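You operate a simulated robot arm through the tools that you are given. There is no shell and no other tool. Be economical: measure what you need, move in short steps, check, and stop when the job is done.

You are at the controls of a simulated two-armed robot. One attempt, no reset.

## Task
Pick up the sweeping brush with one hand, pass it to the other hand and put it on the top of the tiered table.

The check looks at the end state, three seconds after you hand in, the way a careful person would. Anything else that was tipped, shoved, dropped, spilled or broken makes it a failure.

## Robot
Two 7-joint arms with two-finger parallel grippers on one trunk, on a base that drives. Base frame: it is fixed to the floor where the robot stands at the start and does not move with it; the origin is under the middle of the robot, x ahead of it, y to its left, z up. Units: m, degrees, N and s.
The left shoulder is at the start at [0.02, 0.138, 1.225], the right one opposite. Places, roughly: top of the tiered table [-1, 0.3, 0.8]. Payload 1.57 kg a hand.
Tool frame (each hand has its own): the origin (TCP) lies between the finger pads and is the grasp point; the fingertips stand 0.03 m ahead of it; z points along the fingers, y is the line along which they close. Largest opening 0.08 m; finger width 0.017, thickness 0.012; the body of the gripper, 0.04 by 0.082 m, starts 0.08 m behind the TCP.
Orientation is that of the tool frame in the base frame, as a unit quaternion [x, y, z, w]. With the fingers straight down and closing along the base's y, the tool's x points along the base's -x, its y along +y and its z along -z.

## Interface
- The arms move only by the tool move_arm. It takes "left_targets", "right_targets" or both (then of equal length, played together; a hand with none holds still); each is a list of rows, each an object of numbers (a shift or turn left out is 0, a gripper value left out holds the last): "wx", "wy", "wz": the turn, a rotation vector about the tool's x, y, z in degrees; "x", "y", "z": the shift along the tool's x, y, z in m; "fingers": the closure, from 0 (fully open) to 1 (shut). In form: [{"wx": .., "wy": .., "wz": .., "x": .., "y": .., "z": .., "fingers": ..}, ...]. A call has 1 to 8 rows; each row shifts and turns the commanded pose from where the row before left it, along the tool's axes as they then stand. Each row takes 0.2 s and may step no farther than 0.05 m and 8.6 degrees from the row before; otherwise, or with a gripper value out of range, the whole call is refused. A pose out of reach is approached as far as the arm can. The call stops where the force on the tool passes 40 N (or 10 N more than at its start, if that is more) or the arm is blocked; 0.2 s more then pass. The fingers move at their own pace (about 0.045 m/s each) and stop on an object; they squeeze with about 39 N. The grip force told is the motor's: it shows also when the fingers shut on nothing. Time passes only in rows, and 0.2 s behind the last, so rows that do not move let the fingers close. It gives the time, the measured TCP pose, the force on the tool (base axes), the opening and the grip force at its end, in the units of the frame above (readings bear some noise), with the torque about the TCP (base axes, N m) and any sound that the robot's microphone picked up, and new pictures: "views" is both (left out), scene, wrist or none (wrist: the cameras of the hands that moved).
- Cameras (640 x 400 px; columns grow to the right, rows downward): "scene" is now at [0.1556, -0.0685, 1.1081]; the picture's right is [-0.78, -0.63, 0.00], its down [-0.36, 0.45, -0.81] and it looks along [0.51, -0.64, -0.58] (base axes); focal length 214 px, centre (320, 200). "left" rides on the left gripper at [0.072, 0.007, -0.122] in its tool frame; the picture's right is [-0.09, 1.00, 0.00], its down [-0.84, -0.08, -0.54] and it looks along [-0.54, -0.05, 0.84] (tool axes); focal length 238 px, centre (320, 200). "right" rides on the right gripper at [0.072, -0.007, -0.122] in its tool frame; the picture's right is [0.09, 1.00, 0.00], its down [-0.84, 0.08, -0.54] and it looks along [-0.54, 0.05, 0.84] (tool axes); focal length 238 px, centre (320, 200). There is no depth. A picture from a camera that has moved, and an enlarged one, comes with that camera's place and axes in the base frame and with its lens.
- slide_trunk(by): slides the trunk up (or, below 0, down) by that many m; the arms and the scene camera ride with it, the base frame stays. It gives what a move gives, with no picture.
- drive_base(legs): drives the robot by 1 to 6 legs, each [ahead, left, turn to the left] in m, m and degrees, along the robot's own axes; the way and the turn of a leg run together, so that a leg with both is an arc; at most 1.5 m and 180 degrees a leg. The arms and the cameras ride along, it lands a little off, and it stops where it bumps. It gives what a move gives, and a new picture of the scene camera.
- head_to(pan, tilt): turns the head with the scene camera to pan (to the left, within 60 degrees either way) and tilt (down, from -29 to 69), counted from straight ahead of the robot. It gives what a move gives, and a new picture of the scene camera.
- enlarge(camera, box): a new picture of the part [left, top, right, bottom] of that camera's present view, enlarged. The clock stands still meanwhile.
- close_job(): hands the job in; it is judged then, once.

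Work in short steps. Places have to be worked out from the pictures, the camera data and where the tool is seen: move nearer, look again, correct. Check each grasp and each placing, and mend what went wrong. You have 120 turns and 260 pictures in all, those below and enlarged ones among them. Open the grippers and draw the arms clear of the work before you hand the job in, unless the task says otherwise; then end with one line.

The tools are called after ">>>" as name(argument=value, ...) on one line, values as JSON. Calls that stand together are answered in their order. move_arm: Moves the arms, as the interface text tells. Its arguments: {"type":"object","properties":{"left_targets":{"type":"array"},"right_targets":{"type":"array"},"views":{"type":"string","enum":["both","scene","wrist","none"]}},"required":[]} The other tools are called the same way: slide_trunk (by) slides the trunk up or down; drive_base (legs) drives the base; head_to (pan, tilt) turns the head that bears the scene camera; enlarge (camera, box) takes an enlarged picture of a part of a camera's view; close_job () hands the job in.

At the start:

```text
time_s: 0.0
left_ee_pos: [0.2889, 0.3997, 1.0591]
left_tool_rot: [0.0, 1.0, 0.001, 0.0]
left_wrist_force: [-0.4, -0.3, -0.8]
left_moment: [-0.01, 0.02, 0.03]
left_finger_gap: 0.0801
left_grasp_force: 0.1
right_ee_pos: [0.3479, 0.0139, 1.1101]
right_tool_rot: [-0.001, 1.0, -0.001, -0.006]
right_wrist_force: [-0.1, -0.4, -0.3]
right_moment: [-0.01, 0.0, 0.0]
right_finger_gap: 0.0799
right_grasp_force: 0.1
trunk travel left (down, up): [-0.6, 0.64]
robot x, y, heading: [-0.0005, 0.0011, 0.2]
head pan, tilt: [-51.3, 35.6]
```

scene: 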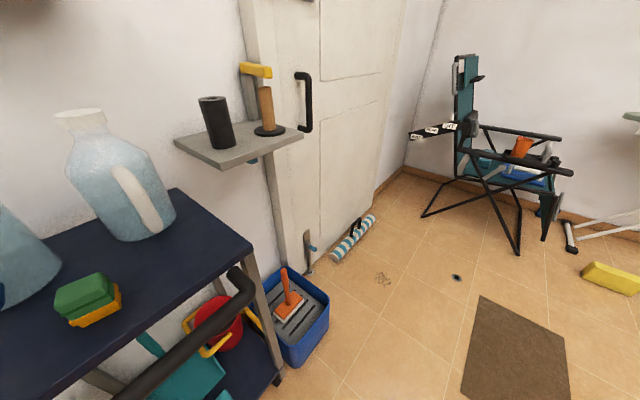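
right: 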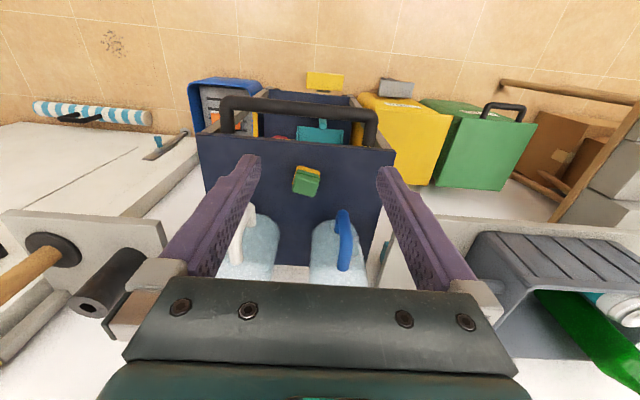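
left: 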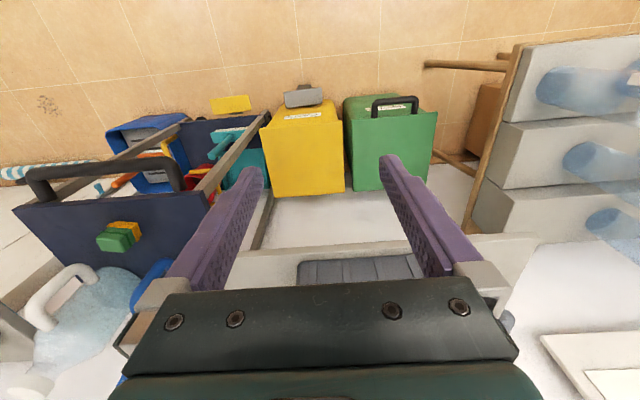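

The brush isn't obvious yet: I see a cart, a crate, a chair and shelves. I'll look around with the head.

>>> head_to(pan=0, tilt=30)

>>> head_to(pan=55, tilt=30)

```text
time_s: 1.2
left_ee_pos: [0.2896, 0.3992, 1.0589]
left_tool_rot: [0.001, 1.0, -0.001, -0.001]
left_wrist_force: [0.0, -0.5, -0.4]
left_moment: [0.02, 0.01, -0.02]
left_finger_gap: 0.08
left_grasp_force: 0.1
right_ee_pos: [0.3476, 0.0138, 1.1095]
right_tool_rot: [-0.001, 1.0, 0.0, -0.007]
right_wrist_force: [-0.7, -0.1, -0.6]
right_moment: [0.03, 0.01, -0.02]
right_finger_gap: 0.08
right_grasp_force: 0.0
trunk travel left (down, up): [-0.6, 0.64]
robot x, y, heading: [-0.0001, 0.0029, -0.0]
head pan, tilt: [0.0, 30.0]
camera scene: at [0.1912, -0.0001, 1.1167], right [0.0, -1.0, 0.0], down [-0.5, 0.0, -0.87], along [0.87, 0.0, -0.5], focal length 214 px, centre (320, 200)
```

scene: 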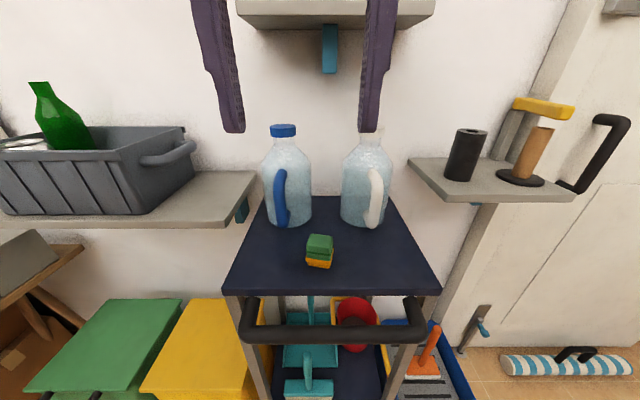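

```text
time_s: 2.4
left_ee_pos: [0.2889, 0.4005, 1.0581]
left_tool_rot: [0.0, 1.0, -0.001, 0.0]
left_wrist_force: [-0.7, 0.0, 0.0]
left_moment: [0.0, 0.02, 0.0]
left_finger_gap: 0.08
left_grasp_force: 0.1
right_ee_pos: [0.3477, 0.0132, 1.11]
right_tool_rot: [-0.001, 1.0, -0.001, -0.007]
right_wrist_force: [0.1, -0.2, -0.1]
right_moment: [-0.02, -0.01, -0.01]
right_finger_gap: 0.08
right_grasp_force: 0.2
trunk travel left (down, up): [-0.6, 0.64]
robot x, y, heading: [-0.0007, -0.0036, 0.0]
head pan, tilt: [55.0, 30.0]
camera scene: at [0.1527, 0.074, 1.1167], right [0.82, -0.57, 0.0], down [-0.29, -0.41, -0.87], along [0.5, 0.71, -0.5], focal length 214 px, centre (320, 200)
```

scene: 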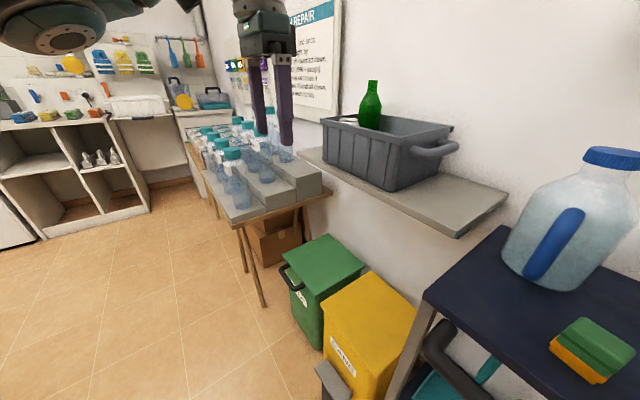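

The likely brush is the teal one with the dustpan on the cart's lower shelf. I'll look closer there.

>>> head_to(pan=-5, tilt=55)

>>> enlarge(camera="scene", box=[180, 100, 500, 300])

>>> enlarge(camera="right", box=[180, 60, 400, 200])

>>> enlarge(camera="left", box=[0, 80, 320, 280])

```text
time_s: 3.7
left_ee_pos: [0.2905, 0.3985, 1.0585]
left_tool_rot: [0.001, 1.0, -0.001, 0.0]
left_wrist_force: [-0.8, -0.2, -0.5]
left_moment: [0.0, -0.02, -0.01]
left_finger_gap: 0.0798
left_grasp_force: 0.0
right_ee_pos: [0.3459, 0.0122, 1.1109]
right_tool_rot: [-0.001, 1.0, -0.002, -0.007]
right_wrist_force: [0.7, -0.3, 0.8]
right_moment: [-0.01, 0.01, 0.04]
right_finger_gap: 0.0799
right_grasp_force: 0.0
trunk travel left (down, up): [-0.6, 0.64]
robot x, y, heading: [-0.0018, 0.0011, -0.0]
head pan, tilt: [-5.0, 55.0]
camera scene: at [0.1726, -0.0062, 1.0807], right [-0.09, -1.0, 0.0], down [-0.82, 0.07, -0.57], along [0.57, -0.05, -0.82], focal length 214 px, centre (320, 200)
```

scene: 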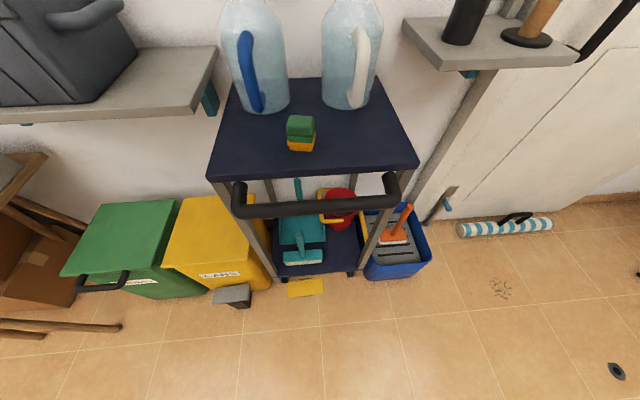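

```text
2.00 times, centred on (340, 200) of scene
camera zoom: at [0.1726, -0.0062, 1.0807], right [-0.09, -1.0, 0.0], down [-0.82, 0.07, -0.57], along [0.57, -0.05, -0.82], focal length 429 px, centre (280, 200)
```

zoom: 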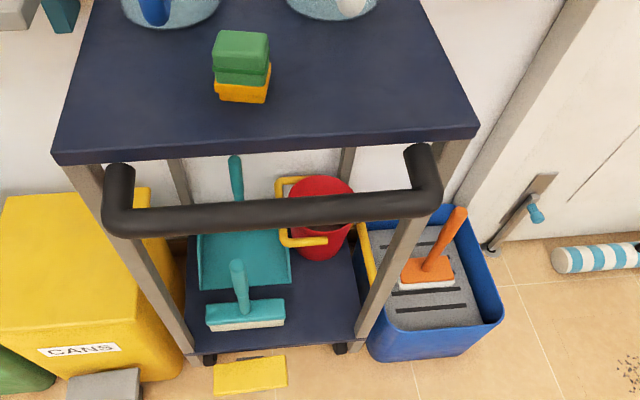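

```text
2.86 times, centred on (290, 130) of right
camera zoom: at [0.2768, 0.0067, 1.2339], right [-0.09, 1.0, 0.0], down [0.84, 0.08, 0.53], along [0.53, 0.05, -0.85], focal length 681 px, centre (406, 400)
```

zoom: 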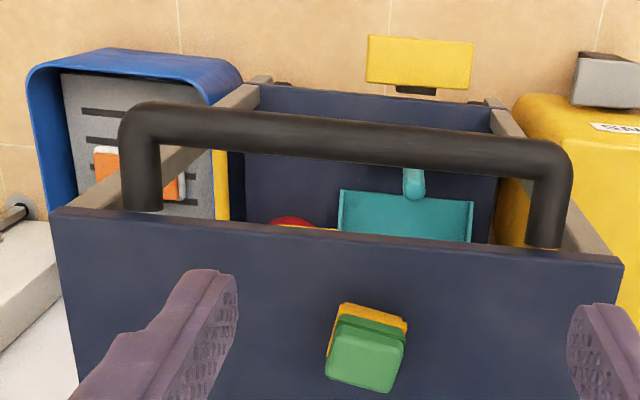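

```text
2.00 times, centred on (160, 180) of left
camera zoom: at [0.2173, 0.4062, 1.1795], right [0.09, 1.0, 0.0], down [0.84, -0.08, 0.54], along [0.54, -0.05, -0.84], focal length 477 px, centre (640, 240)
```

zoom: 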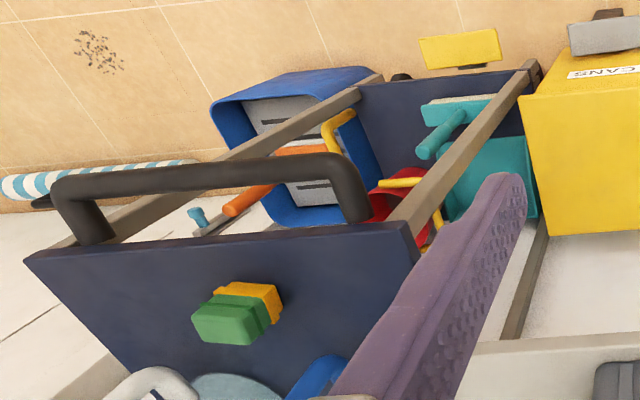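

I see a teal brush standing on the cart's lower shelf beside a dustpan, and an orange scrubbing brush in the crate. Before moving, I'll check both sides for anything else.

>>> head_to(pan=60, tilt=10)

>>> head_to(pan=-60, tilt=20)

```text
time_s: 5.1
left_ee_pos: [0.2895, 0.3991, 1.0576]
left_tool_rot: [0.0, 1.0, 0.0, 0.001]
left_wrist_force: [0.6, 0.8, -0.8]
left_moment: [-0.02, -0.02, -0.02]
left_finger_gap: 0.08
left_grasp_force: 0.0
right_ee_pos: [0.347, 0.0129, 1.1106]
right_tool_rot: [-0.001, 1.0, -0.001, -0.007]
right_wrist_force: [0.1, 0.0, -0.4]
right_moment: [0.0, -0.02, 0.0]
right_finger_gap: 0.0798
right_grasp_force: 0.1
trunk travel left (down, up): [-0.6, 0.64]
robot x, y, heading: [0.0002, 0.0006, 0.1]
head pan, tilt: [60.0, 10.0]
camera scene: at [0.1473, 0.0805, 1.149], right [0.87, -0.5, 0.0], down [-0.09, -0.15, -0.98], along [0.49, 0.85, -0.17], focal length 214 px, centre (320, 200)
```

scene: 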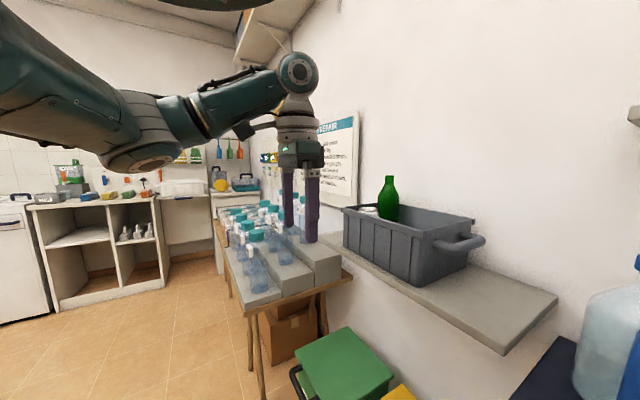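

```text
time_s: 7.1
left_ee_pos: [0.2896, 0.3997, 1.0579]
left_tool_rot: [0.0, 1.0, 0.0, 0.0]
left_wrist_force: [-0.1, -0.9, -0.7]
left_moment: [-0.03, -0.01, 0.02]
left_finger_gap: 0.0797
left_grasp_force: 0.0
right_ee_pos: [0.346, 0.0129, 1.111]
right_tool_rot: [0.0, 1.0, -0.001, -0.006]
right_wrist_force: [0.1, -0.2, 0.7]
right_moment: [-0.01, 0.0, -0.01]
right_finger_gap: 0.08
right_grasp_force: 0.1
trunk travel left (down, up): [-0.6, 0.64]
robot x, y, heading: [-0.003, -0.0014, 0.0]
head pan, tilt: [-60.0, 20.0]
camera scene: at [0.1474, -0.0806, 1.1328], right [-0.87, -0.5, 0.0], down [-0.17, 0.3, -0.94], along [0.47, -0.81, -0.34], focal length 214 px, centre (320, 200)
```

scene: 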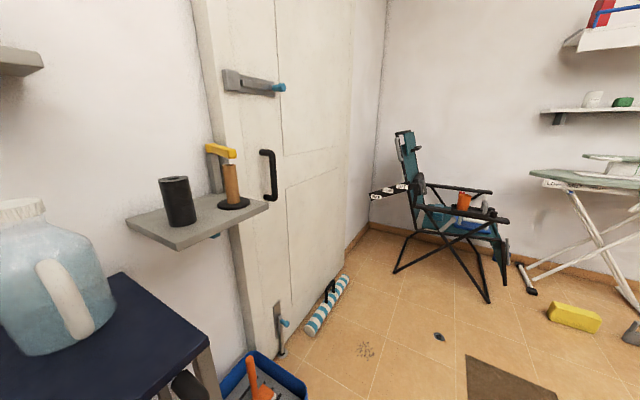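

Neither side shows the tiered table, which should be behind me. I'll back up a little and turn to look behind.

>>> drive_base(legs=[[-0.25, 0, 0], [0, 0, -120]])

>>> head_to(pan=-40, tilt=25)

```text
time_s: 13.9
left_ee_pos: [-0.0379, -0.4448, 1.0575]
left_tool_rot: [0.86, 0.511, -0.001, 0.001]
left_wrist_force: [-0.4, 0.2, 1.1]
left_moment: [0.01, 0.02, 0.03]
left_finger_gap: 0.0798
left_grasp_force: 0.1
right_ee_pos: [-0.404, -0.3107, 1.1114]
right_tool_rot: [0.859, 0.512, 0.006, -0.004]
right_wrist_force: [-0.1, -0.4, -1.0]
right_moment: [0.04, -0.01, 0.04]
right_finger_gap: 0.0801
right_grasp_force: 0.1
trunk travel left (down, up): [-0.6, 0.64]
robot x, y, heading: [-0.2498, -0.0007, -118.4]
head pan, tilt: [-60.0, 20.0]
camera scene: at [-0.3899, -0.0905, 1.1328], right [-0.02, 1.0, 0.0], down [0.34, 0.01, -0.94], along [-0.94, -0.02, -0.34], focal length 214 px, centre (320, 200)
```

scene: 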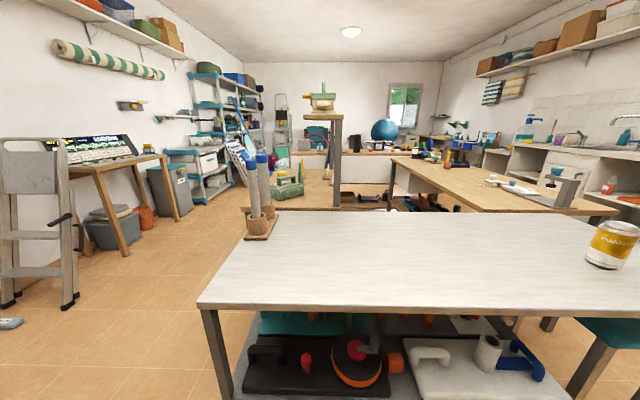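

```text
time_s: 14.7
left_ee_pos: [-0.0392, -0.445, 1.0586]
left_tool_rot: [0.86, 0.511, 0.0, 0.0]
left_wrist_force: [0.4, 0.4, -0.6]
left_moment: [-0.02, 0.01, 0.04]
left_finger_gap: 0.08
left_grasp_force: 0.1
right_ee_pos: [-0.4052, -0.3122, 1.1112]
right_tool_rot: [0.859, 0.511, 0.005, -0.005]
right_wrist_force: [0.1, 0.4, -0.1]
right_moment: [-0.02, -0.04, -0.02]
right_finger_gap: 0.0798
right_grasp_force: 0.1
trunk travel left (down, up): [-0.6, 0.64]
robot x, y, heading: [-0.2505, 0.0028, -118.4]
head pan, tilt: [-40.0, 25.0]
camera scene: at [-0.3826, -0.1218, 1.1247], right [-0.36, 0.93, 0.0], down [0.39, 0.15, -0.91], along [-0.84, -0.33, -0.42], focal length 214 px, centre (320, 200)
```

scene: 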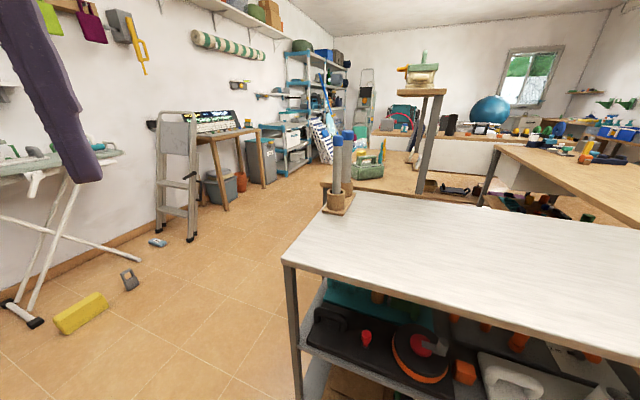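

The white-topped tiered table is right behind, with clear space on it (near edge x≈-0.70, y -0.31 to 0.7). Now I'll turn back to face the cart and locate the teal brush.

>>> drive_base(legs=[[0, 0, 118.4]])

>>> head_to(pan=0, tilt=40)

>>> enlarge(camera="scene", box=[220, 100, 420, 225])

```text
time_s: 19.9
left_ee_pos: [0.0585, 0.3855, 1.0572]
left_tool_rot: [0.024, 1.0, -0.001, -0.001]
left_wrist_force: [0.7, -0.3, -0.5]
left_moment: [-0.01, -0.02, -0.01]
left_finger_gap: 0.0802
left_grasp_force: 0.1
right_ee_pos: [0.0975, -0.0029, 1.11]
right_tool_rot: [0.022, 1.0, -0.001, -0.006]
right_wrist_force: [0.9, -0.1, 0.1]
right_moment: [-0.01, 0.0, 0.01]
right_finger_gap: 0.08
right_grasp_force: 0.0
trunk travel left (down, up): [-0.6, 0.64]
robot x, y, heading: [-0.2491, 0.0, -2.8]
head pan, tilt: [-40.0, 25.0]
camera scene: at [-0.0816, -0.0676, 1.1247], right [-0.68, -0.74, 0.0], down [-0.31, 0.29, -0.91], along [0.67, -0.61, -0.42], focal length 214 px, centre (320, 200)
```

scene: 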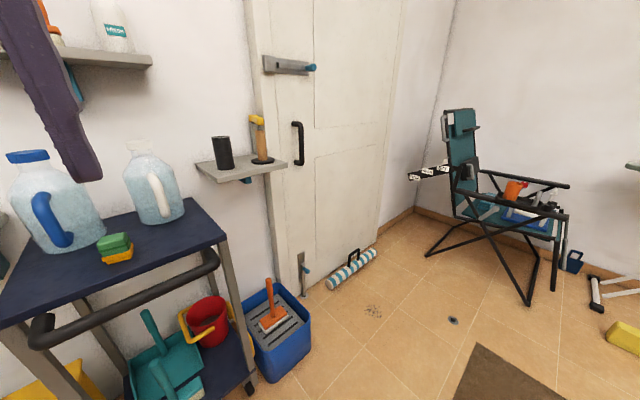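

```text
time_s: 21.0
left_ee_pos: [0.0583, 0.3859, 1.058]
left_tool_rot: [0.024, 1.0, 0.0, 0.0]
left_wrist_force: [0.8, 0.3, -0.5]
left_moment: [0.0, 0.0, -0.03]
left_finger_gap: 0.0802
left_grasp_force: 0.2
right_ee_pos: [0.0973, -0.003, 1.1106]
right_tool_rot: [0.023, 1.0, -0.001, -0.006]
right_wrist_force: [0.7, 0.5, 0.2]
right_moment: [0.0, 0.03, -0.01]
right_finger_gap: 0.0798
right_grasp_force: 0.0
trunk travel left (down, up): [-0.6, 0.64]
robot x, y, heading: [-0.2515, -0.0009, -3.0]
head pan, tilt: [0.0, 40.0]
camera scene: at [-0.0644, -0.0092, 1.1014], right [-0.05, -1.0, 0.0], down [-0.64, 0.03, -0.77], along [0.77, -0.04, -0.64], focal length 214 px, centre (320, 200)
```

scene: 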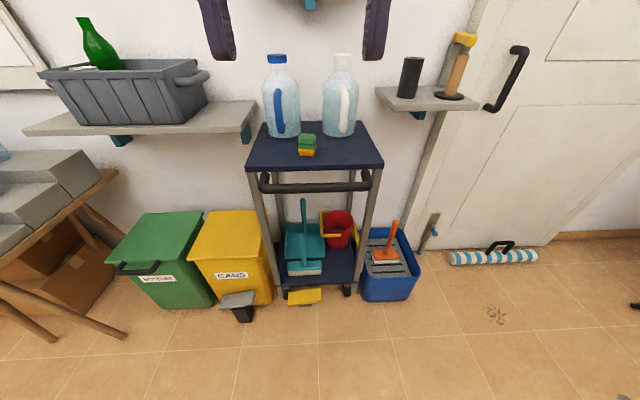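

```text
3.20 times, centred on (320, 162) of scene
camera zoom: at [-0.0644, -0.0092, 1.1014], right [-0.05, -1.0, 0.0], down [-0.64, 0.03, -0.77], along [0.77, -0.04, -0.64], focal length 686 px, centre (320, 320)
```

zoom: 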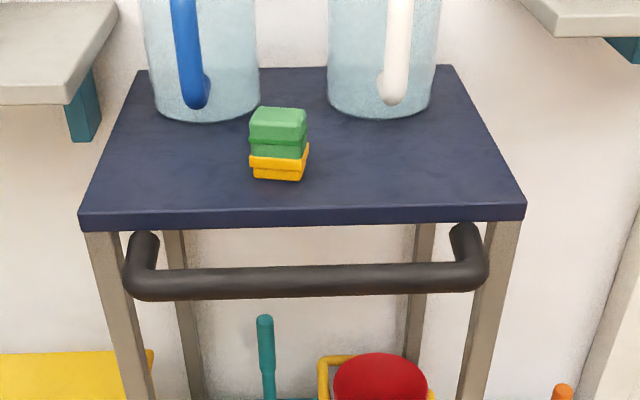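

Zooming in on the lower shelf from this viewpoint.

>>> enlarge(camera="scene", box=[250, 180, 410, 310])

>>> slide_trunk(by=-0.35)

>>> head_to(pan=0, tilt=35)

>>> enlarge(camera="scene", box=[220, 80, 420, 240])

```text
3.08 times, centred on (330, 245) of scene
camera zoom: at [-0.0644, -0.0092, 1.1014], right [-0.05, -1.0, 0.0], down [-0.64, 0.03, -0.77], along [0.77, -0.04, -0.64], focal length 660 px, centre (289, 62)
```

zoom: 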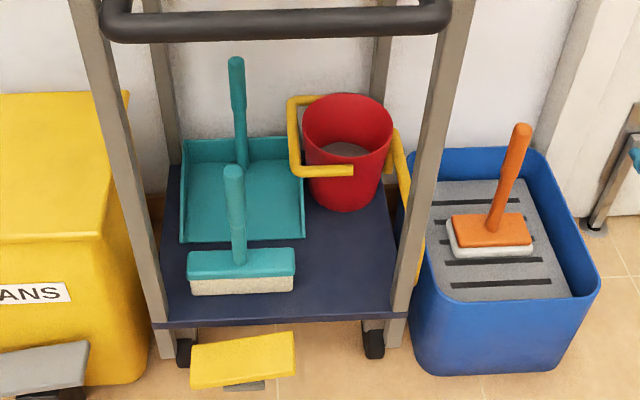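

```text
time_s: 24.4
left_ee_pos: [0.059, 0.3852, 0.7086]
left_tool_rot: [0.024, 1.0, 0.0, 0.0]
left_wrist_force: [0.4, -0.4, -0.1]
left_moment: [0.0, -0.02, 0.0]
left_finger_gap: 0.08
left_grasp_force: 0.1
right_ee_pos: [0.0958, -0.0035, 0.7606]
right_tool_rot: [0.023, 1.0, 0.0, -0.007]
right_wrist_force: [0.1, 0.3, -0.4]
right_moment: [0.0, 0.01, 0.0]
right_finger_gap: 0.0801
right_grasp_force: 0.1
trunk travel left (down, up): [-0.25, 0.99]
robot x, y, heading: [-0.2504, -0.0, -2.5]
head pan, tilt: [0.0, 40.0]
```

```text
time_s: 25.1
left_ee_pos: [0.0582, 0.3837, 0.7081]
left_tool_rot: [0.024, 1.0, 0.0, 0.0]
left_wrist_force: [0.1, -0.7, -0.1]
left_moment: [0.0, -0.04, 0.01]
left_finger_gap: 0.0802
left_grasp_force: 0.0
right_ee_pos: [0.0985, -0.0028, 0.76]
right_tool_rot: [0.023, 1.0, 0.0, -0.008]
right_wrist_force: [1.3, 0.2, -0.1]
right_moment: [0.0, 0.03, -0.01]
right_finger_gap: 0.0798
right_grasp_force: 0.0
trunk travel left (down, up): [-0.25, 0.99]
robot x, y, heading: [-0.2519, -0.0008, -3.0]
head pan, tilt: [0.0, 35.0]
camera scene: at [-0.0613, -0.0093, 0.7589], right [-0.05, -1.0, 0.0], down [-0.57, 0.03, -0.82], along [0.82, -0.04, -0.57], focal length 214 px, centre (320, 200)
```

scene: 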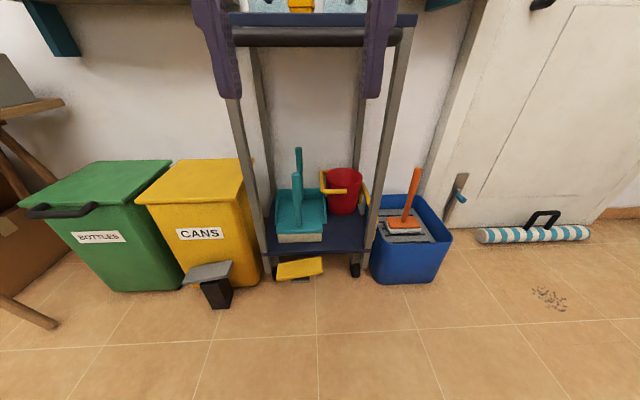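

```text
2.50 times, centred on (320, 160) of scene
camera zoom: at [-0.0613, -0.0093, 0.7589], right [-0.05, -1.0, 0.0], down [-0.57, 0.03, -0.82], along [0.82, -0.04, -0.57], focal length 536 px, centre (320, 300)
```

zoom: 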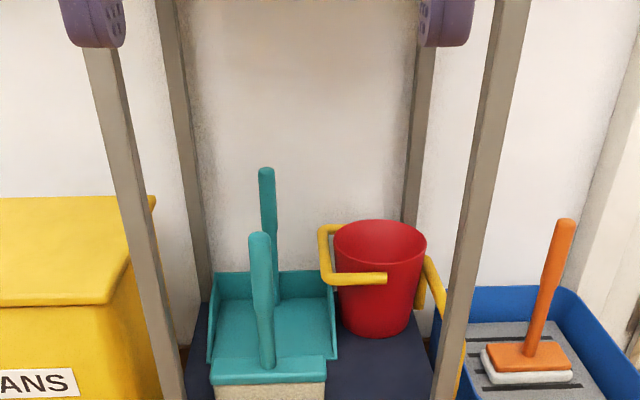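

The teal brush stands upright: handle top at about (0.487, 0.033, 0.468), bristles on the shelf at z≈0.20. The cart bar is at x≈0.37, z≈0.78, so I can reach in horizontally underneath it. I'll lower the trunk, raise the left hand clear of the bins, and turn the right hand to point forward.

>>> slide_trunk(by=-0.25)

>>> move_arm(left_targets=[{"z": -0.04}, {"z": -0.04}, {"z": -0.04}, {"z": -0.04}, {"z": -0.04}, {"z": -0.04}], right_targets=[{"wy": -8.5}, {"wy": -8.5}, {"wy": -8.5}, {"wy": -8.5}, {"wy": -8.5}, {"wy": -8.5}], views="scene")

```text
time_s: 27.7
left_ee_pos: [0.0571, 0.3851, 0.4572]
left_tool_rot: [0.023, 1.0, 0.0, 0.0]
left_wrist_force: [0.2, 0.4, -0.2]
left_moment: [-0.02, -0.04, -0.01]
left_finger_gap: 0.0801
left_grasp_force: 0.0
right_ee_pos: [0.0969, -0.0024, 0.5108]
right_tool_rot: [0.023, 1.0, -0.001, -0.008]
right_wrist_force: [0.0, -0.4, 0.2]
right_moment: [-0.01, -0.05, 0.01]
right_finger_gap: 0.08
right_grasp_force: 0.1
trunk travel left (down, up): [0.0, 1.24]
robot x, y, heading: [-0.2508, -0.0027, -2.5]
head pan, tilt: [0.0, 35.0]
```

```text
time_s: 28.8
left_ee_pos: [-0.0091, 0.4118, 0.4795]
left_tool_rot: [-0.054, 0.966, -0.092, -0.236]
left_wrist_force: [0.8, -0.6, -0.2]
left_moment: [0.01, -0.04, -0.01]
left_finger_gap: 0.08
left_grasp_force: 0.0
right_ee_pos: [0.0897, -0.0059, 0.4855]
right_tool_rot: [0.032, 0.959, -0.006, 0.28]
right_wrist_force: [0.5, -0.8, 0.2]
right_moment: [-0.03, -0.02, -0.01]
right_finger_gap: 0.08
right_grasp_force: 0.1
trunk travel left (down, up): [0.0, 1.24]
robot x, y, heading: [-0.2505, -0.0003, -2.8]
head pan, tilt: [0.0, 35.0]
stopped in row 5 (left hand): the arm was blocked; the commanded pose is now the measured one
camera scene: at [-0.0628, -0.0079, 0.5087], right [-0.05, -1.0, 0.0], down [-0.57, 0.03, -0.82], along [0.82, -0.04, -0.57], focal length 214 px, centre (320, 200)
```

scene: 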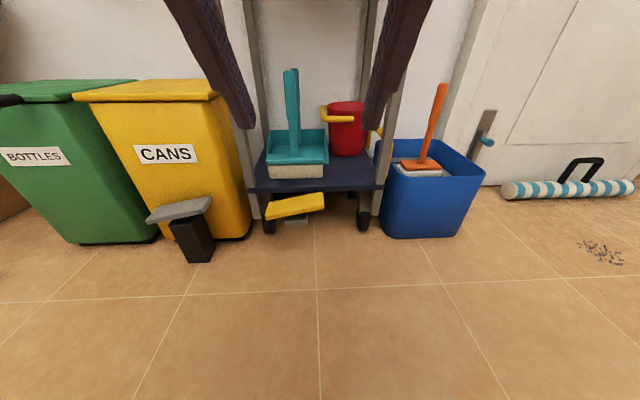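

The right hand is turning correctly; the left hit its reach limit but is well back from the bins. I'll continue the right hand's turn toward horizontal.

>>> move_arm(right_targets=[{"wy": -8.5}, {"wy": -8.5}, {"wy": -8.5}, {"wy": -8.5}, {"wy": -8.5}, {"wy": -8.5}, {"wy": -7}], views="both")

```text
time_s: 29.1
left_ee_pos: [-0.0076, 0.4095, 0.479]
left_tool_rot: [-0.053, 0.966, -0.092, -0.235]
left_wrist_force: [-0.3, 0.7, -1.4]
left_moment: [-0.02, 0.01, -0.01]
left_finger_gap: 0.0801
left_grasp_force: 0.0
right_ee_pos: [0.0935, -0.0091, 0.4872]
right_tool_rot: [0.039, 0.953, -0.003, 0.299]
right_wrist_force: [8.6, -5.8, 22.2]
right_moment: [0.57, 4.05, 0.61]
right_finger_gap: 0.08
right_grasp_force: 0.2
trunk travel left (down, up): [0.0, 1.24]
robot x, y, heading: [-0.2515, -0.0032, -2.8]
head pan, tilt: [0.0, 35.0]
stopped in row 1 (right hand): the force on the tool passed its limit at 71 N (the readings are from after the stop); the commanded pose is now the measured one
camera scene: at [-0.0618, -0.0092, 0.5063], right [-0.04, -1.0, 0.0], down [-0.6, 0.02, -0.8], along [0.8, -0.03, -0.6], focal length 214 px, centre (320, 200)
camera right: at [-0.0355, -0.0071, 0.5463], right [0.0, 1.0, -0.03], down [0.38, 0.03, 0.92], along [0.92, -0.01, -0.38], focal length 238 px, centre (320, 200)
```

scene: 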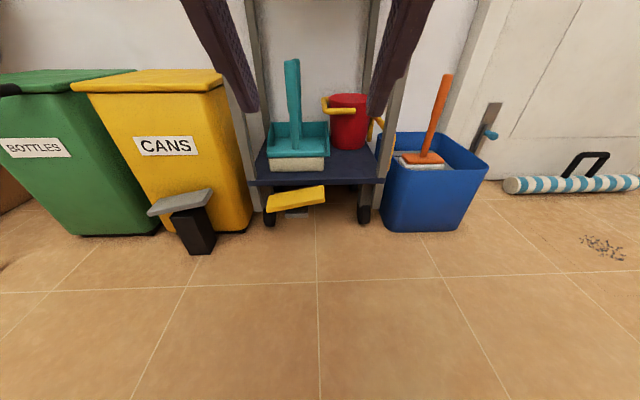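
right: 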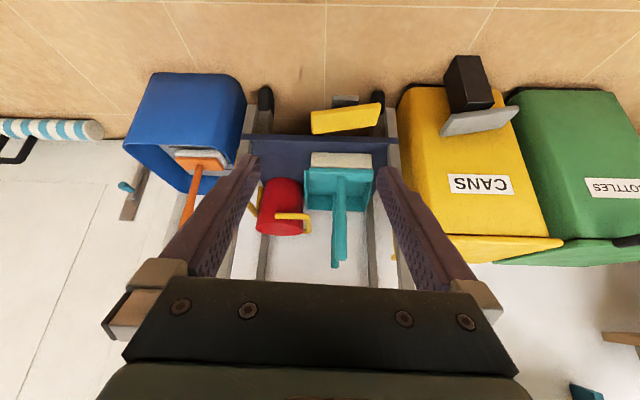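

The hand bumped my own head, which sits right behind it. I'll move the hand forward, to the right and down, away from the head, then keep turning.

>>> move_arm(right_targets=[{"z": 0.03}, {"y": -0.04}, {"y": -0.04}, {"y": -0.04}, {"y": -0.04}], views="none")

>>> move_arm(right_targets=[{"wy": -8.5}, {"wy": -8.5}, {"wy": -8.5}, {"wy": -8.5}, {"wy": -8.5}, {"wy": -8.5}, {"wy": -4}], views="both")

```text
time_s: 29.4
left_ee_pos: [-0.0076, 0.4103, 0.4787]
left_tool_rot: [-0.053, 0.966, -0.092, -0.237]
left_wrist_force: [0.0, 0.4, 0.6]
left_moment: [0.03, -0.02, 0.01]
left_finger_gap: 0.0797
left_grasp_force: 0.1
right_ee_pos: [0.1009, -0.0074, 0.4831]
right_tool_rot: [0.044, 0.952, 0.001, 0.304]
right_wrist_force: [8.7, -4.1, 19.8]
right_moment: [0.46, 3.54, 0.54]
right_finger_gap: 0.0799
right_grasp_force: 0.1
trunk travel left (down, up): [0.0, 1.24]
robot x, y, heading: [-0.2509, -0.0014, -2.7]
head pan, tilt: [0.0, 35.0]
stopped in row 1 (right hand): the force on the tool passed its limit at 52 N (the readings are from after the stop); the commanded pose is now the measured one
```

```text
time_s: 29.7
left_ee_pos: [-0.008, 0.409, 0.4785]
left_tool_rot: [-0.052, 0.966, -0.093, -0.236]
left_wrist_force: [0.7, 0.2, 0.0]
left_moment: [0.01, -0.02, 0.0]
left_finger_gap: 0.0797
left_grasp_force: 0.0
right_ee_pos: [0.1013, -0.008, 0.4844]
right_tool_rot: [0.047, 0.948, 0.005, 0.314]
right_wrist_force: [7.1, -8.4, 28.9]
right_moment: [0.8, 5.06, 1.23]
right_finger_gap: 0.08
right_grasp_force: 0.1
trunk travel left (down, up): [0.0, 1.24]
robot x, y, heading: [-0.251, 0.0017, -3.0]
head pan, tilt: [0.0, 35.0]
stopped in row 1 (right hand): the force on the tool passed its limit at 71 N (the readings are from after the stop); the commanded pose is now the measured one
camera scene: at [-0.0629, -0.0081, 0.505], right [-0.03, -1.0, 0.0], down [-0.61, 0.02, -0.79], along [0.79, -0.03, -0.61], focal length 214 px, centre (320, 200)
camera right: at [-0.0291, -0.0055, 0.5401], right [0.01, 1.0, -0.01], down [0.35, 0.01, 0.94], along [0.94, -0.02, -0.35], focal length 238 px, centre (320, 200)
```

scene: 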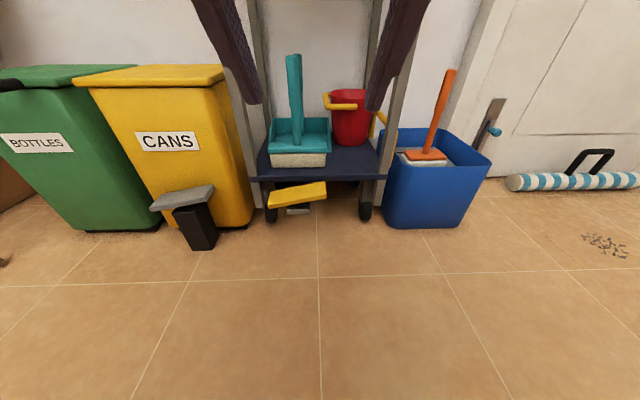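
right: 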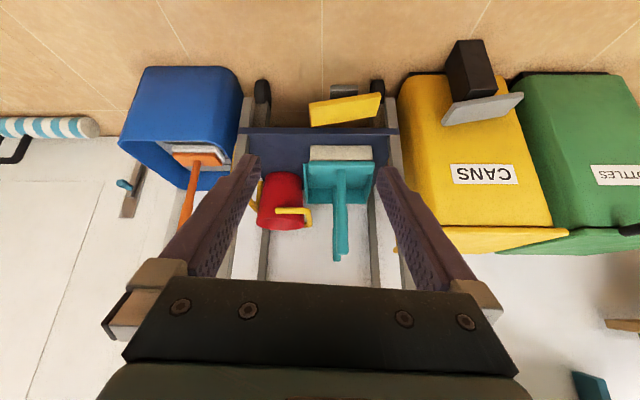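

The hand is pressing on the head. I'll undo some of the turn with a slight lift to free it.

>>> move_arm(right_targets=[{"wy": 5}, {"wy": 5, "x": -0.01}, {"x": -0.02, "z": 0.01}], views="none")

```text
time_s: 30.5
left_ee_pos: [-0.0072, 0.4101, 0.4788]
left_tool_rot: [-0.052, 0.966, -0.092, -0.237]
left_wrist_force: [-0.1, 0.6, 0.0]
left_moment: [-0.01, 0.0, 0.01]
left_finger_gap: 0.0799
left_grasp_force: 0.2
right_ee_pos: [0.1287, -0.0075, 0.482]
right_tool_rot: [0.043, 0.975, 0.007, 0.219]
right_wrist_force: [0.9, -0.3, 0.6]
right_moment: [-0.03, -0.01, 0.01]
right_finger_gap: 0.0798
right_grasp_force: 0.0
trunk travel left (down, up): [0.0, 1.24]
robot x, y, heading: [-0.2476, -0.0017, -2.7]
head pan, tilt: [0.0, 35.0]
```

Freed. I'll now go sideways to the right away from the head, and down.

>>> move_arm(right_targets=[{"y": -0.04}, {"y": -0.04}, {"y": -0.04}, {"y": -0.04}, {"y": -0.04}, {"z": 0.04}, {"z": 0.04}], views="none")

>>> move_arm(right_targets=[{"wy": -8.5}, {"wy": -8.5}, {"wy": -8.5}, {"wy": -8.5}, {"wy": -8.5}, {"wy": -8.5}, {"wy": -8.5}, {"wy": -5}], views="both")

```text
time_s: 32.1
left_ee_pos: [-0.0089, 0.4101, 0.4789]
left_tool_rot: [-0.054, 0.966, -0.093, -0.236]
left_wrist_force: [-0.3, 0.0, -0.2]
left_moment: [0.02, 0.03, 0.02]
left_finger_gap: 0.0801
left_grasp_force: 0.1
right_ee_pos: [0.1509, -0.209, 0.4114]
right_tool_rot: [0.047, 0.972, 0.008, 0.23]
right_wrist_force: [0.4, -0.3, 0.6]
right_moment: [0.0, 0.02, -0.01]
right_finger_gap: 0.0802
right_grasp_force: 0.1
trunk travel left (down, up): [0.0, 1.24]
robot x, y, heading: [-0.2476, -0.0056, -2.8]
head pan, tilt: [0.0, 35.0]
```

```text
time_s: 33.9
left_ee_pos: [-0.0083, 0.4102, 0.4789]
left_tool_rot: [-0.053, 0.966, -0.093, -0.236]
left_wrist_force: [0.3, -0.8, -0.7]
left_moment: [0.01, -0.01, 0.0]
left_finger_gap: 0.0799
left_grasp_force: 0.1
right_ee_pos: [0.1544, -0.2243, 0.4188]
right_tool_rot: [0.046, 0.889, -0.004, 0.456]
right_wrist_force: [0.5, 0.0, -0.6]
right_moment: [-0.01, -0.02, 0.02]
right_finger_gap: 0.0797
right_grasp_force: 0.1
right hand out of reach, approached as far as the arm can: row 4, 5, 6, 7, 8
trunk travel left (down, up): [0.0, 1.24]
robot x, y, heading: [-0.2518, -0.0001, -2.9]
head pan, tilt: [0.0, 35.0]
camera scene: at [-0.0613, -0.0091, 0.5089], right [-0.05, -1.0, 0.0], down [-0.57, 0.03, -0.82], along [0.82, -0.04, -0.57], focal length 214 px, centre (320, 200)
camera right: at [0.0128, -0.2196, 0.4322], right [0.03, 1.0, -0.04], down [0.05, 0.04, 1.0], along [1.0, -0.03, -0.05], focal length 238 px, centre (320, 200)
```

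scene: 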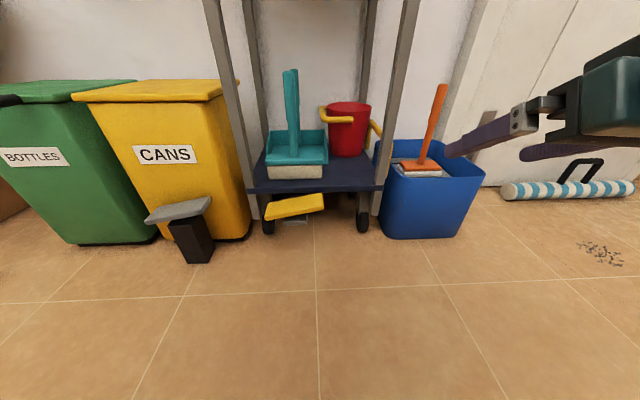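
right: 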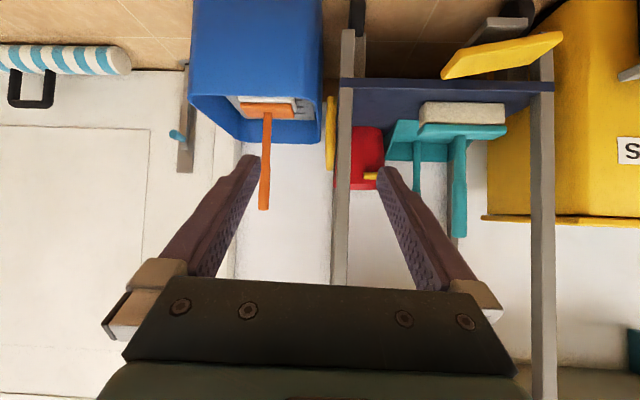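

The hand points about 36° below horizontal at the reach limit, which is fine for grasping a vertical handle. I'll extend it forward and inward so it's ahead of my body.

>>> move_arm(right_targets=[{"x": -0.0157, "y": 0.0, "z": 0.0217}, {"x": -0.0157, "y": 0.037, "z": 0.0217}, {"x": -0.0157, "y": 0.037, "z": 0.0217}, {"y": 0.037}], views="both")

```text
time_s: 34.9
left_ee_pos: [-0.0075, 0.4104, 0.4784]
left_tool_rot: [-0.055, 0.966, -0.093, -0.237]
left_wrist_force: [-0.1, -0.6, 0.2]
left_moment: [0.0, -0.01, 0.0]
left_finger_gap: 0.08
left_grasp_force: 0.0
right_ee_pos: [0.2413, -0.1196, 0.4221]
right_tool_rot: [0.046, 0.888, -0.004, 0.457]
right_wrist_force: [0.1, 0.4, 0.4]
right_moment: [0.02, 0.04, -0.01]
right_finger_gap: 0.0801
right_grasp_force: 0.1
trunk travel left (down, up): [0.0, 1.24]
robot x, y, heading: [-0.2503, -0.0008, -2.7]
head pan, tilt: [0.0, 35.0]
camera scene: at [-0.0613, -0.0081, 0.5089], right [-0.05, -1.0, 0.0], down [-0.57, 0.03, -0.82], along [0.82, -0.04, -0.57], focal length 214 px, centre (320, 200)
camera right: at [0.1005, -0.1146, 0.4351], right [0.03, 1.0, -0.04], down [0.05, 0.04, 1.0], along [1.0, -0.03, -0.05], focal length 238 px, centre (320, 200)
```

scene: 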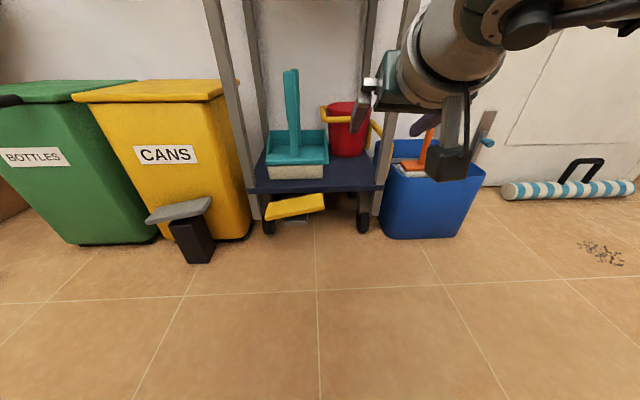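
right: 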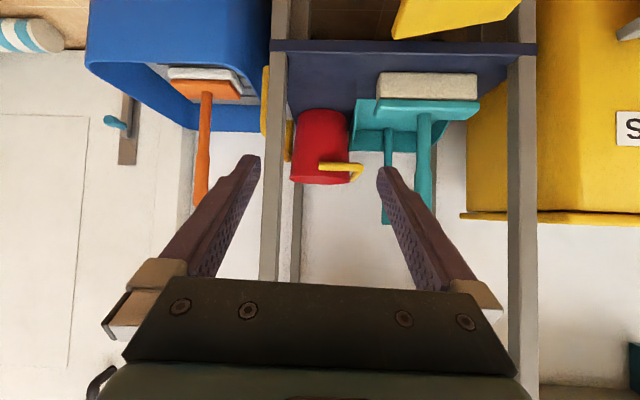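

The TCP is now about 0.49 ahead of the axis at z 0.42. I'll drive partway: ahead 0.12, left 0.10, and straighten the heading.

>>> drive_base(legs=[[0.12, 0.1, 2.7]])

>>> move_arm(right_targets=[{"x": 0}], views="wrist")

```text
time_s: 36.3
left_ee_pos: [0.0911, 0.518, 0.4779]
left_tool_rot: [-0.078, 0.964, -0.099, -0.235]
left_wrist_force: [-0.6, -0.3, -0.9]
left_moment: [0.01, 0.02, 0.0]
left_finger_gap: 0.0801
left_grasp_force: 0.0
right_ee_pos: [0.365, -0.0002, 0.4223]
right_tool_rot: [0.023, 0.89, 0.007, 0.455]
right_wrist_force: [-0.4, 0.6, 0.2]
right_moment: [0.02, 0.02, 0.02]
right_finger_gap: 0.0799
right_grasp_force: 0.0
trunk travel left (down, up): [0.0, 1.24]
robot x, y, heading: [-0.1281, 0.0954, 0.1]
head pan, tilt: [0.0, 35.0]
camera scene: at [0.0586, 0.0962, 0.5086], right [0.0, -1.0, 0.0], down [-0.57, 0.0, -0.82], along [0.82, 0.0, -0.57], focal length 214 px, centre (320, 200)
```

scene: 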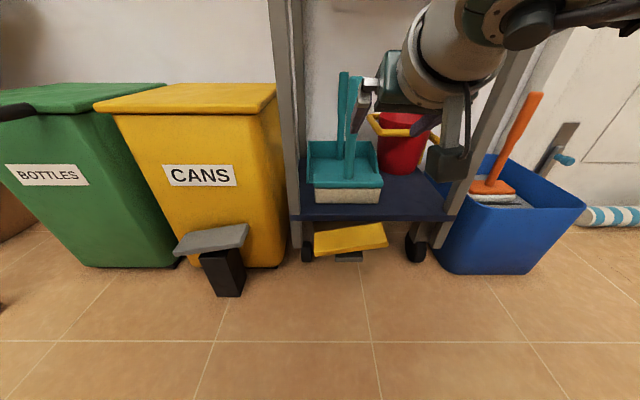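

```text
time_s: 36.7
left_ee_pos: [0.0926, 0.5187, 0.4773]
left_tool_rot: [-0.078, 0.964, -0.1, -0.234]
left_wrist_force: [-0.1, 0.0, 0.5]
left_moment: [-0.04, 0.01, -0.02]
left_finger_gap: 0.08
left_grasp_force: 0.0
right_ee_pos: [0.3681, 0.0008, 0.422]
right_tool_rot: [0.023, 0.89, 0.008, 0.456]
right_wrist_force: [0.3, 0.7, 0.6]
right_moment: [0.0, -0.01, 0.05]
right_finger_gap: 0.0804
right_grasp_force: 0.1
trunk travel left (down, up): [0.0, 1.24]
robot x, y, heading: [-0.1281, 0.0987, 0.4]
head pan, tilt: [0.0, 35.0]
camera right: at [0.227, -0.0008, 0.435], right [-0.02, 1.0, -0.04], down [0.05, 0.04, 1.0], along [1.0, 0.02, -0.05], focal length 238 px, centre (320, 200)
```

right: 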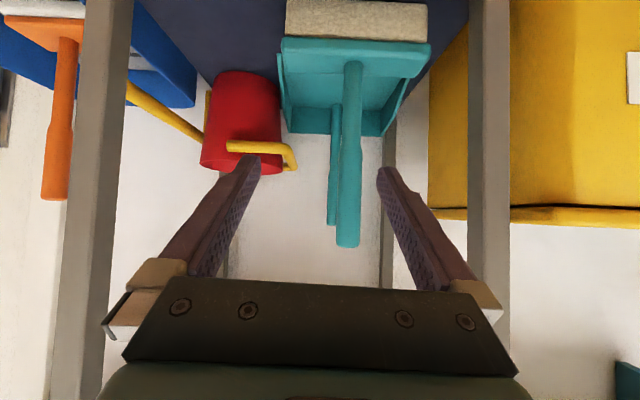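

The handle is between the fingers in view, at y≈0.037. I'll shift the hand left 0.036, then drive forward in two steps.

>>> move_arm(right_targets=[{"y": 0.036}], views="none")

>>> drive_base(legs=[[0.06, 0, 0]])

>>> move_arm(right_targets=[{"x": 0}], views="wrist")

```text
time_s: 37.1
left_ee_pos: [0.0937, 0.523, 0.4786]
left_tool_rot: [-0.078, 0.964, -0.098, -0.233]
left_wrist_force: [0.2, 0.6, -0.6]
left_moment: [-0.01, 0.0, 0.0]
left_finger_gap: 0.0799
left_grasp_force: 0.0
right_ee_pos: [0.3714, 0.0401, 0.423]
right_tool_rot: [0.024, 0.889, 0.008, 0.456]
right_wrist_force: [-0.3, 0.9, 0.5]
right_moment: [-0.05, 0.01, -0.03]
right_finger_gap: 0.0801
right_grasp_force: 0.0
trunk travel left (down, up): [0.0, 1.24]
robot x, y, heading: [-0.1289, 0.0974, 0.2]
head pan, tilt: [0.0, 35.0]
```

```text
time_s: 38.1
left_ee_pos: [0.1455, 0.5199, 0.4781]
left_tool_rot: [-0.078, 0.964, -0.099, -0.236]
left_wrist_force: [0.1, 0.0, 0.1]
left_moment: [0.02, -0.03, 0.0]
left_finger_gap: 0.08
left_grasp_force: 0.1
right_ee_pos: [0.4252, 0.0383, 0.4203]
right_tool_rot: [0.023, 0.891, 0.008, 0.454]
right_wrist_force: [-0.4, 0.0, -0.2]
right_moment: [0.01, 0.0, 0.0]
right_finger_gap: 0.0798
right_grasp_force: 0.0
trunk travel left (down, up): [0.0, 1.24]
robot x, y, heading: [-0.068, 0.0939, 0.2]
head pan, tilt: [0.0, 35.0]
camera scene: at [0.1152, 0.0983, 0.5082], right [0.0, -1.0, 0.0], down [-0.58, 0.0, -0.82], along [0.82, 0.0, -0.58], focal length 214 px, centre (320, 200)
```

scene: 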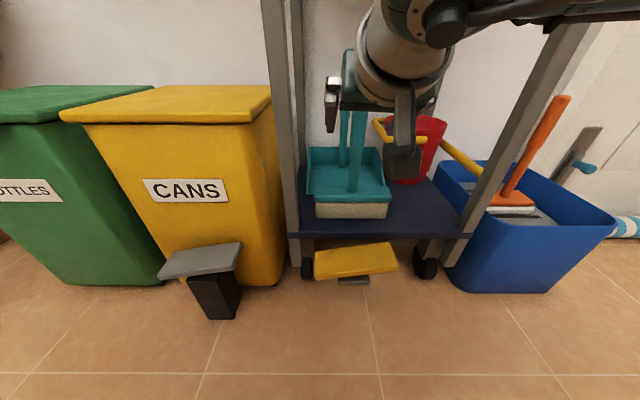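

```text
time_s: 38.5
left_ee_pos: [0.1499, 0.5187, 0.4789]
left_tool_rot: [-0.079, 0.964, -0.099, -0.235]
left_wrist_force: [1.1, 0.1, -0.2]
left_moment: [0.01, -0.03, 0.01]
left_finger_gap: 0.0802
left_grasp_force: 0.1
right_ee_pos: [0.4283, 0.0386, 0.4215]
right_tool_rot: [0.023, 0.89, 0.009, 0.456]
right_wrist_force: [0.4, 0.5, -1.4]
right_moment: [0.05, -0.03, 0.02]
right_finger_gap: 0.0799
right_grasp_force: 0.2
trunk travel left (down, up): [0.0, 1.24]
robot x, y, heading: [-0.067, 0.0986, 0.2]
head pan, tilt: [0.0, 35.0]
camera right: at [0.2881, 0.0358, 0.4358], right [-0.02, 1.0, -0.04], down [0.05, 0.04, 1.0], along [1.0, 0.02, -0.05], focal length 238 px, centre (320, 200)
```

right: 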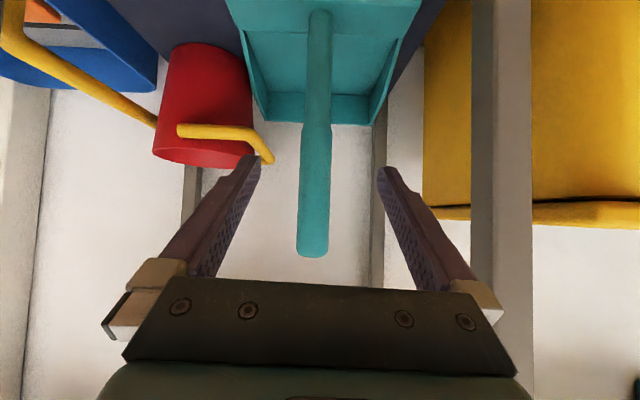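

The handle is centred in the gripper. I'll drive the last ~0.055 m and look again.

>>> drive_base(legs=[[0.055, 0, 0]])

>>> move_arm(right_targets=[{"x": 0}], views="wrist")

```text
time_s: 39.5
left_ee_pos: [0.2022, 0.52, 0.4771]
left_tool_rot: [-0.078, 0.963, -0.099, -0.237]
left_wrist_force: [-1.0, 0.5, -0.4]
left_moment: [0.0, -0.03, 0.03]
left_finger_gap: 0.0799
left_grasp_force: 0.0
right_ee_pos: [0.48, 0.0393, 0.4206]
right_tool_rot: [0.023, 0.891, 0.008, 0.454]
right_wrist_force: [0.5, -0.3, -0.3]
right_moment: [0.01, -0.04, 0.0]
right_finger_gap: 0.0797
right_grasp_force: 0.0
trunk travel left (down, up): [0.0, 1.24]
robot x, y, heading: [-0.0144, 0.0951, 0.2]
head pan, tilt: [0.0, 35.0]
camera scene: at [0.1707, 0.0987, 0.5082], right [0.0, -1.0, 0.0], down [-0.58, 0.0, -0.82], along [0.82, 0.0, -0.58], focal length 214 px, centre (320, 200)
```

scene: 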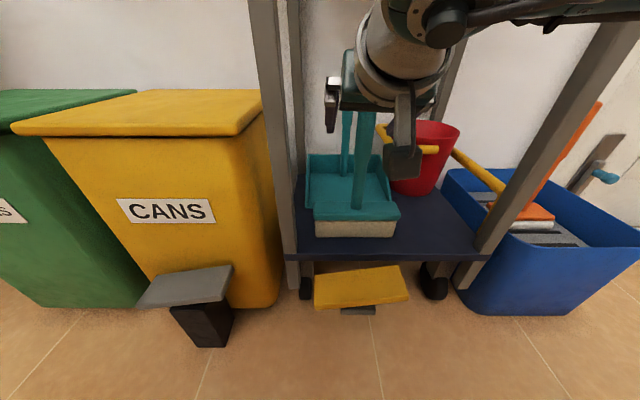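

```text
time_s: 39.9
left_ee_pos: [0.2067, 0.521, 0.4786]
left_tool_rot: [-0.078, 0.964, -0.098, -0.234]
left_wrist_force: [-0.6, 0.6, -0.3]
left_moment: [-0.05, 0.02, -0.03]
left_finger_gap: 0.08
left_grasp_force: 0.1
right_ee_pos: [0.4832, 0.0374, 0.4236]
right_tool_rot: [0.023, 0.891, 0.008, 0.454]
right_wrist_force: [-0.3, 0.1, 0.5]
right_moment: [-0.02, -0.01, -0.01]
right_finger_gap: 0.08
right_grasp_force: 0.1
trunk travel left (down, up): [0.0, 1.24]
robot x, y, heading: [-0.0112, 0.0979, 0.3]
head pan, tilt: [0.0, 35.0]
camera right: at [0.3433, 0.0359, 0.4356], right [-0.02, 1.0, -0.04], down [0.05, 0.04, 1.0], along [1.0, 0.02, -0.05], focal length 238 px, centre (320, 200)
```

right: 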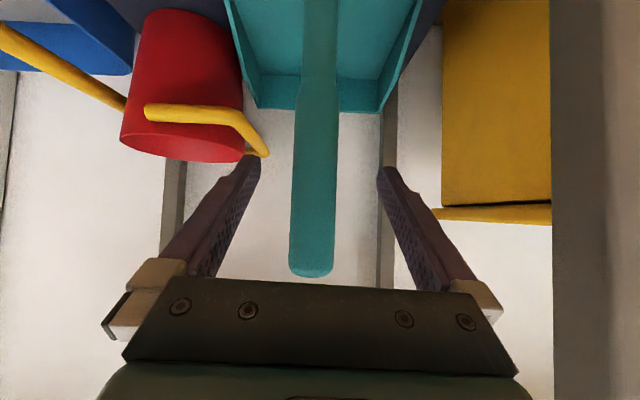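

Handle depth is about 0.14 m from the camera, so it is at the TCP. Closing the fingers.

>>> move_arm(right_targets=[{"fingers": 1}, {}, {}, {}, {}], views="wrist")

```text
time_s: 41.0
left_ee_pos: [0.2079, 0.5188, 0.4786]
left_tool_rot: [-0.078, 0.964, -0.099, -0.235]
left_wrist_force: [-0.4, 0.3, 0.5]
left_moment: [-0.02, 0.0, -0.01]
left_finger_gap: 0.0799
left_grasp_force: 0.0
right_ee_pos: [0.4856, 0.0373, 0.4222]
right_tool_rot: [0.022, 0.89, 0.008, 0.455]
right_wrist_force: [0.0, -1.3, 0.3]
right_moment: [-0.31, 0.16, -0.03]
right_finger_gap: 0.0256
right_grasp_force: 30.2
trunk travel left (down, up): [0.0, 1.24]
robot x, y, heading: [-0.009, 0.098, 0.1]
head pan, tilt: [0.0, 35.0]
camera right: at [0.3442, 0.0354, 0.4359], right [-0.02, 1.0, -0.04], down [0.05, 0.04, 1.0], along [1.0, 0.02, -0.05], focal length 238 px, centre (320, 200)
```

right: 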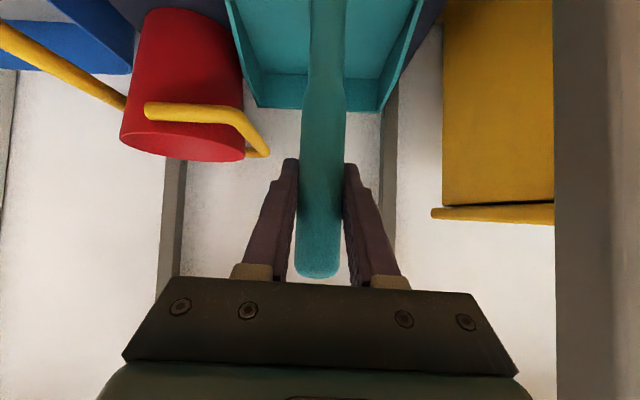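

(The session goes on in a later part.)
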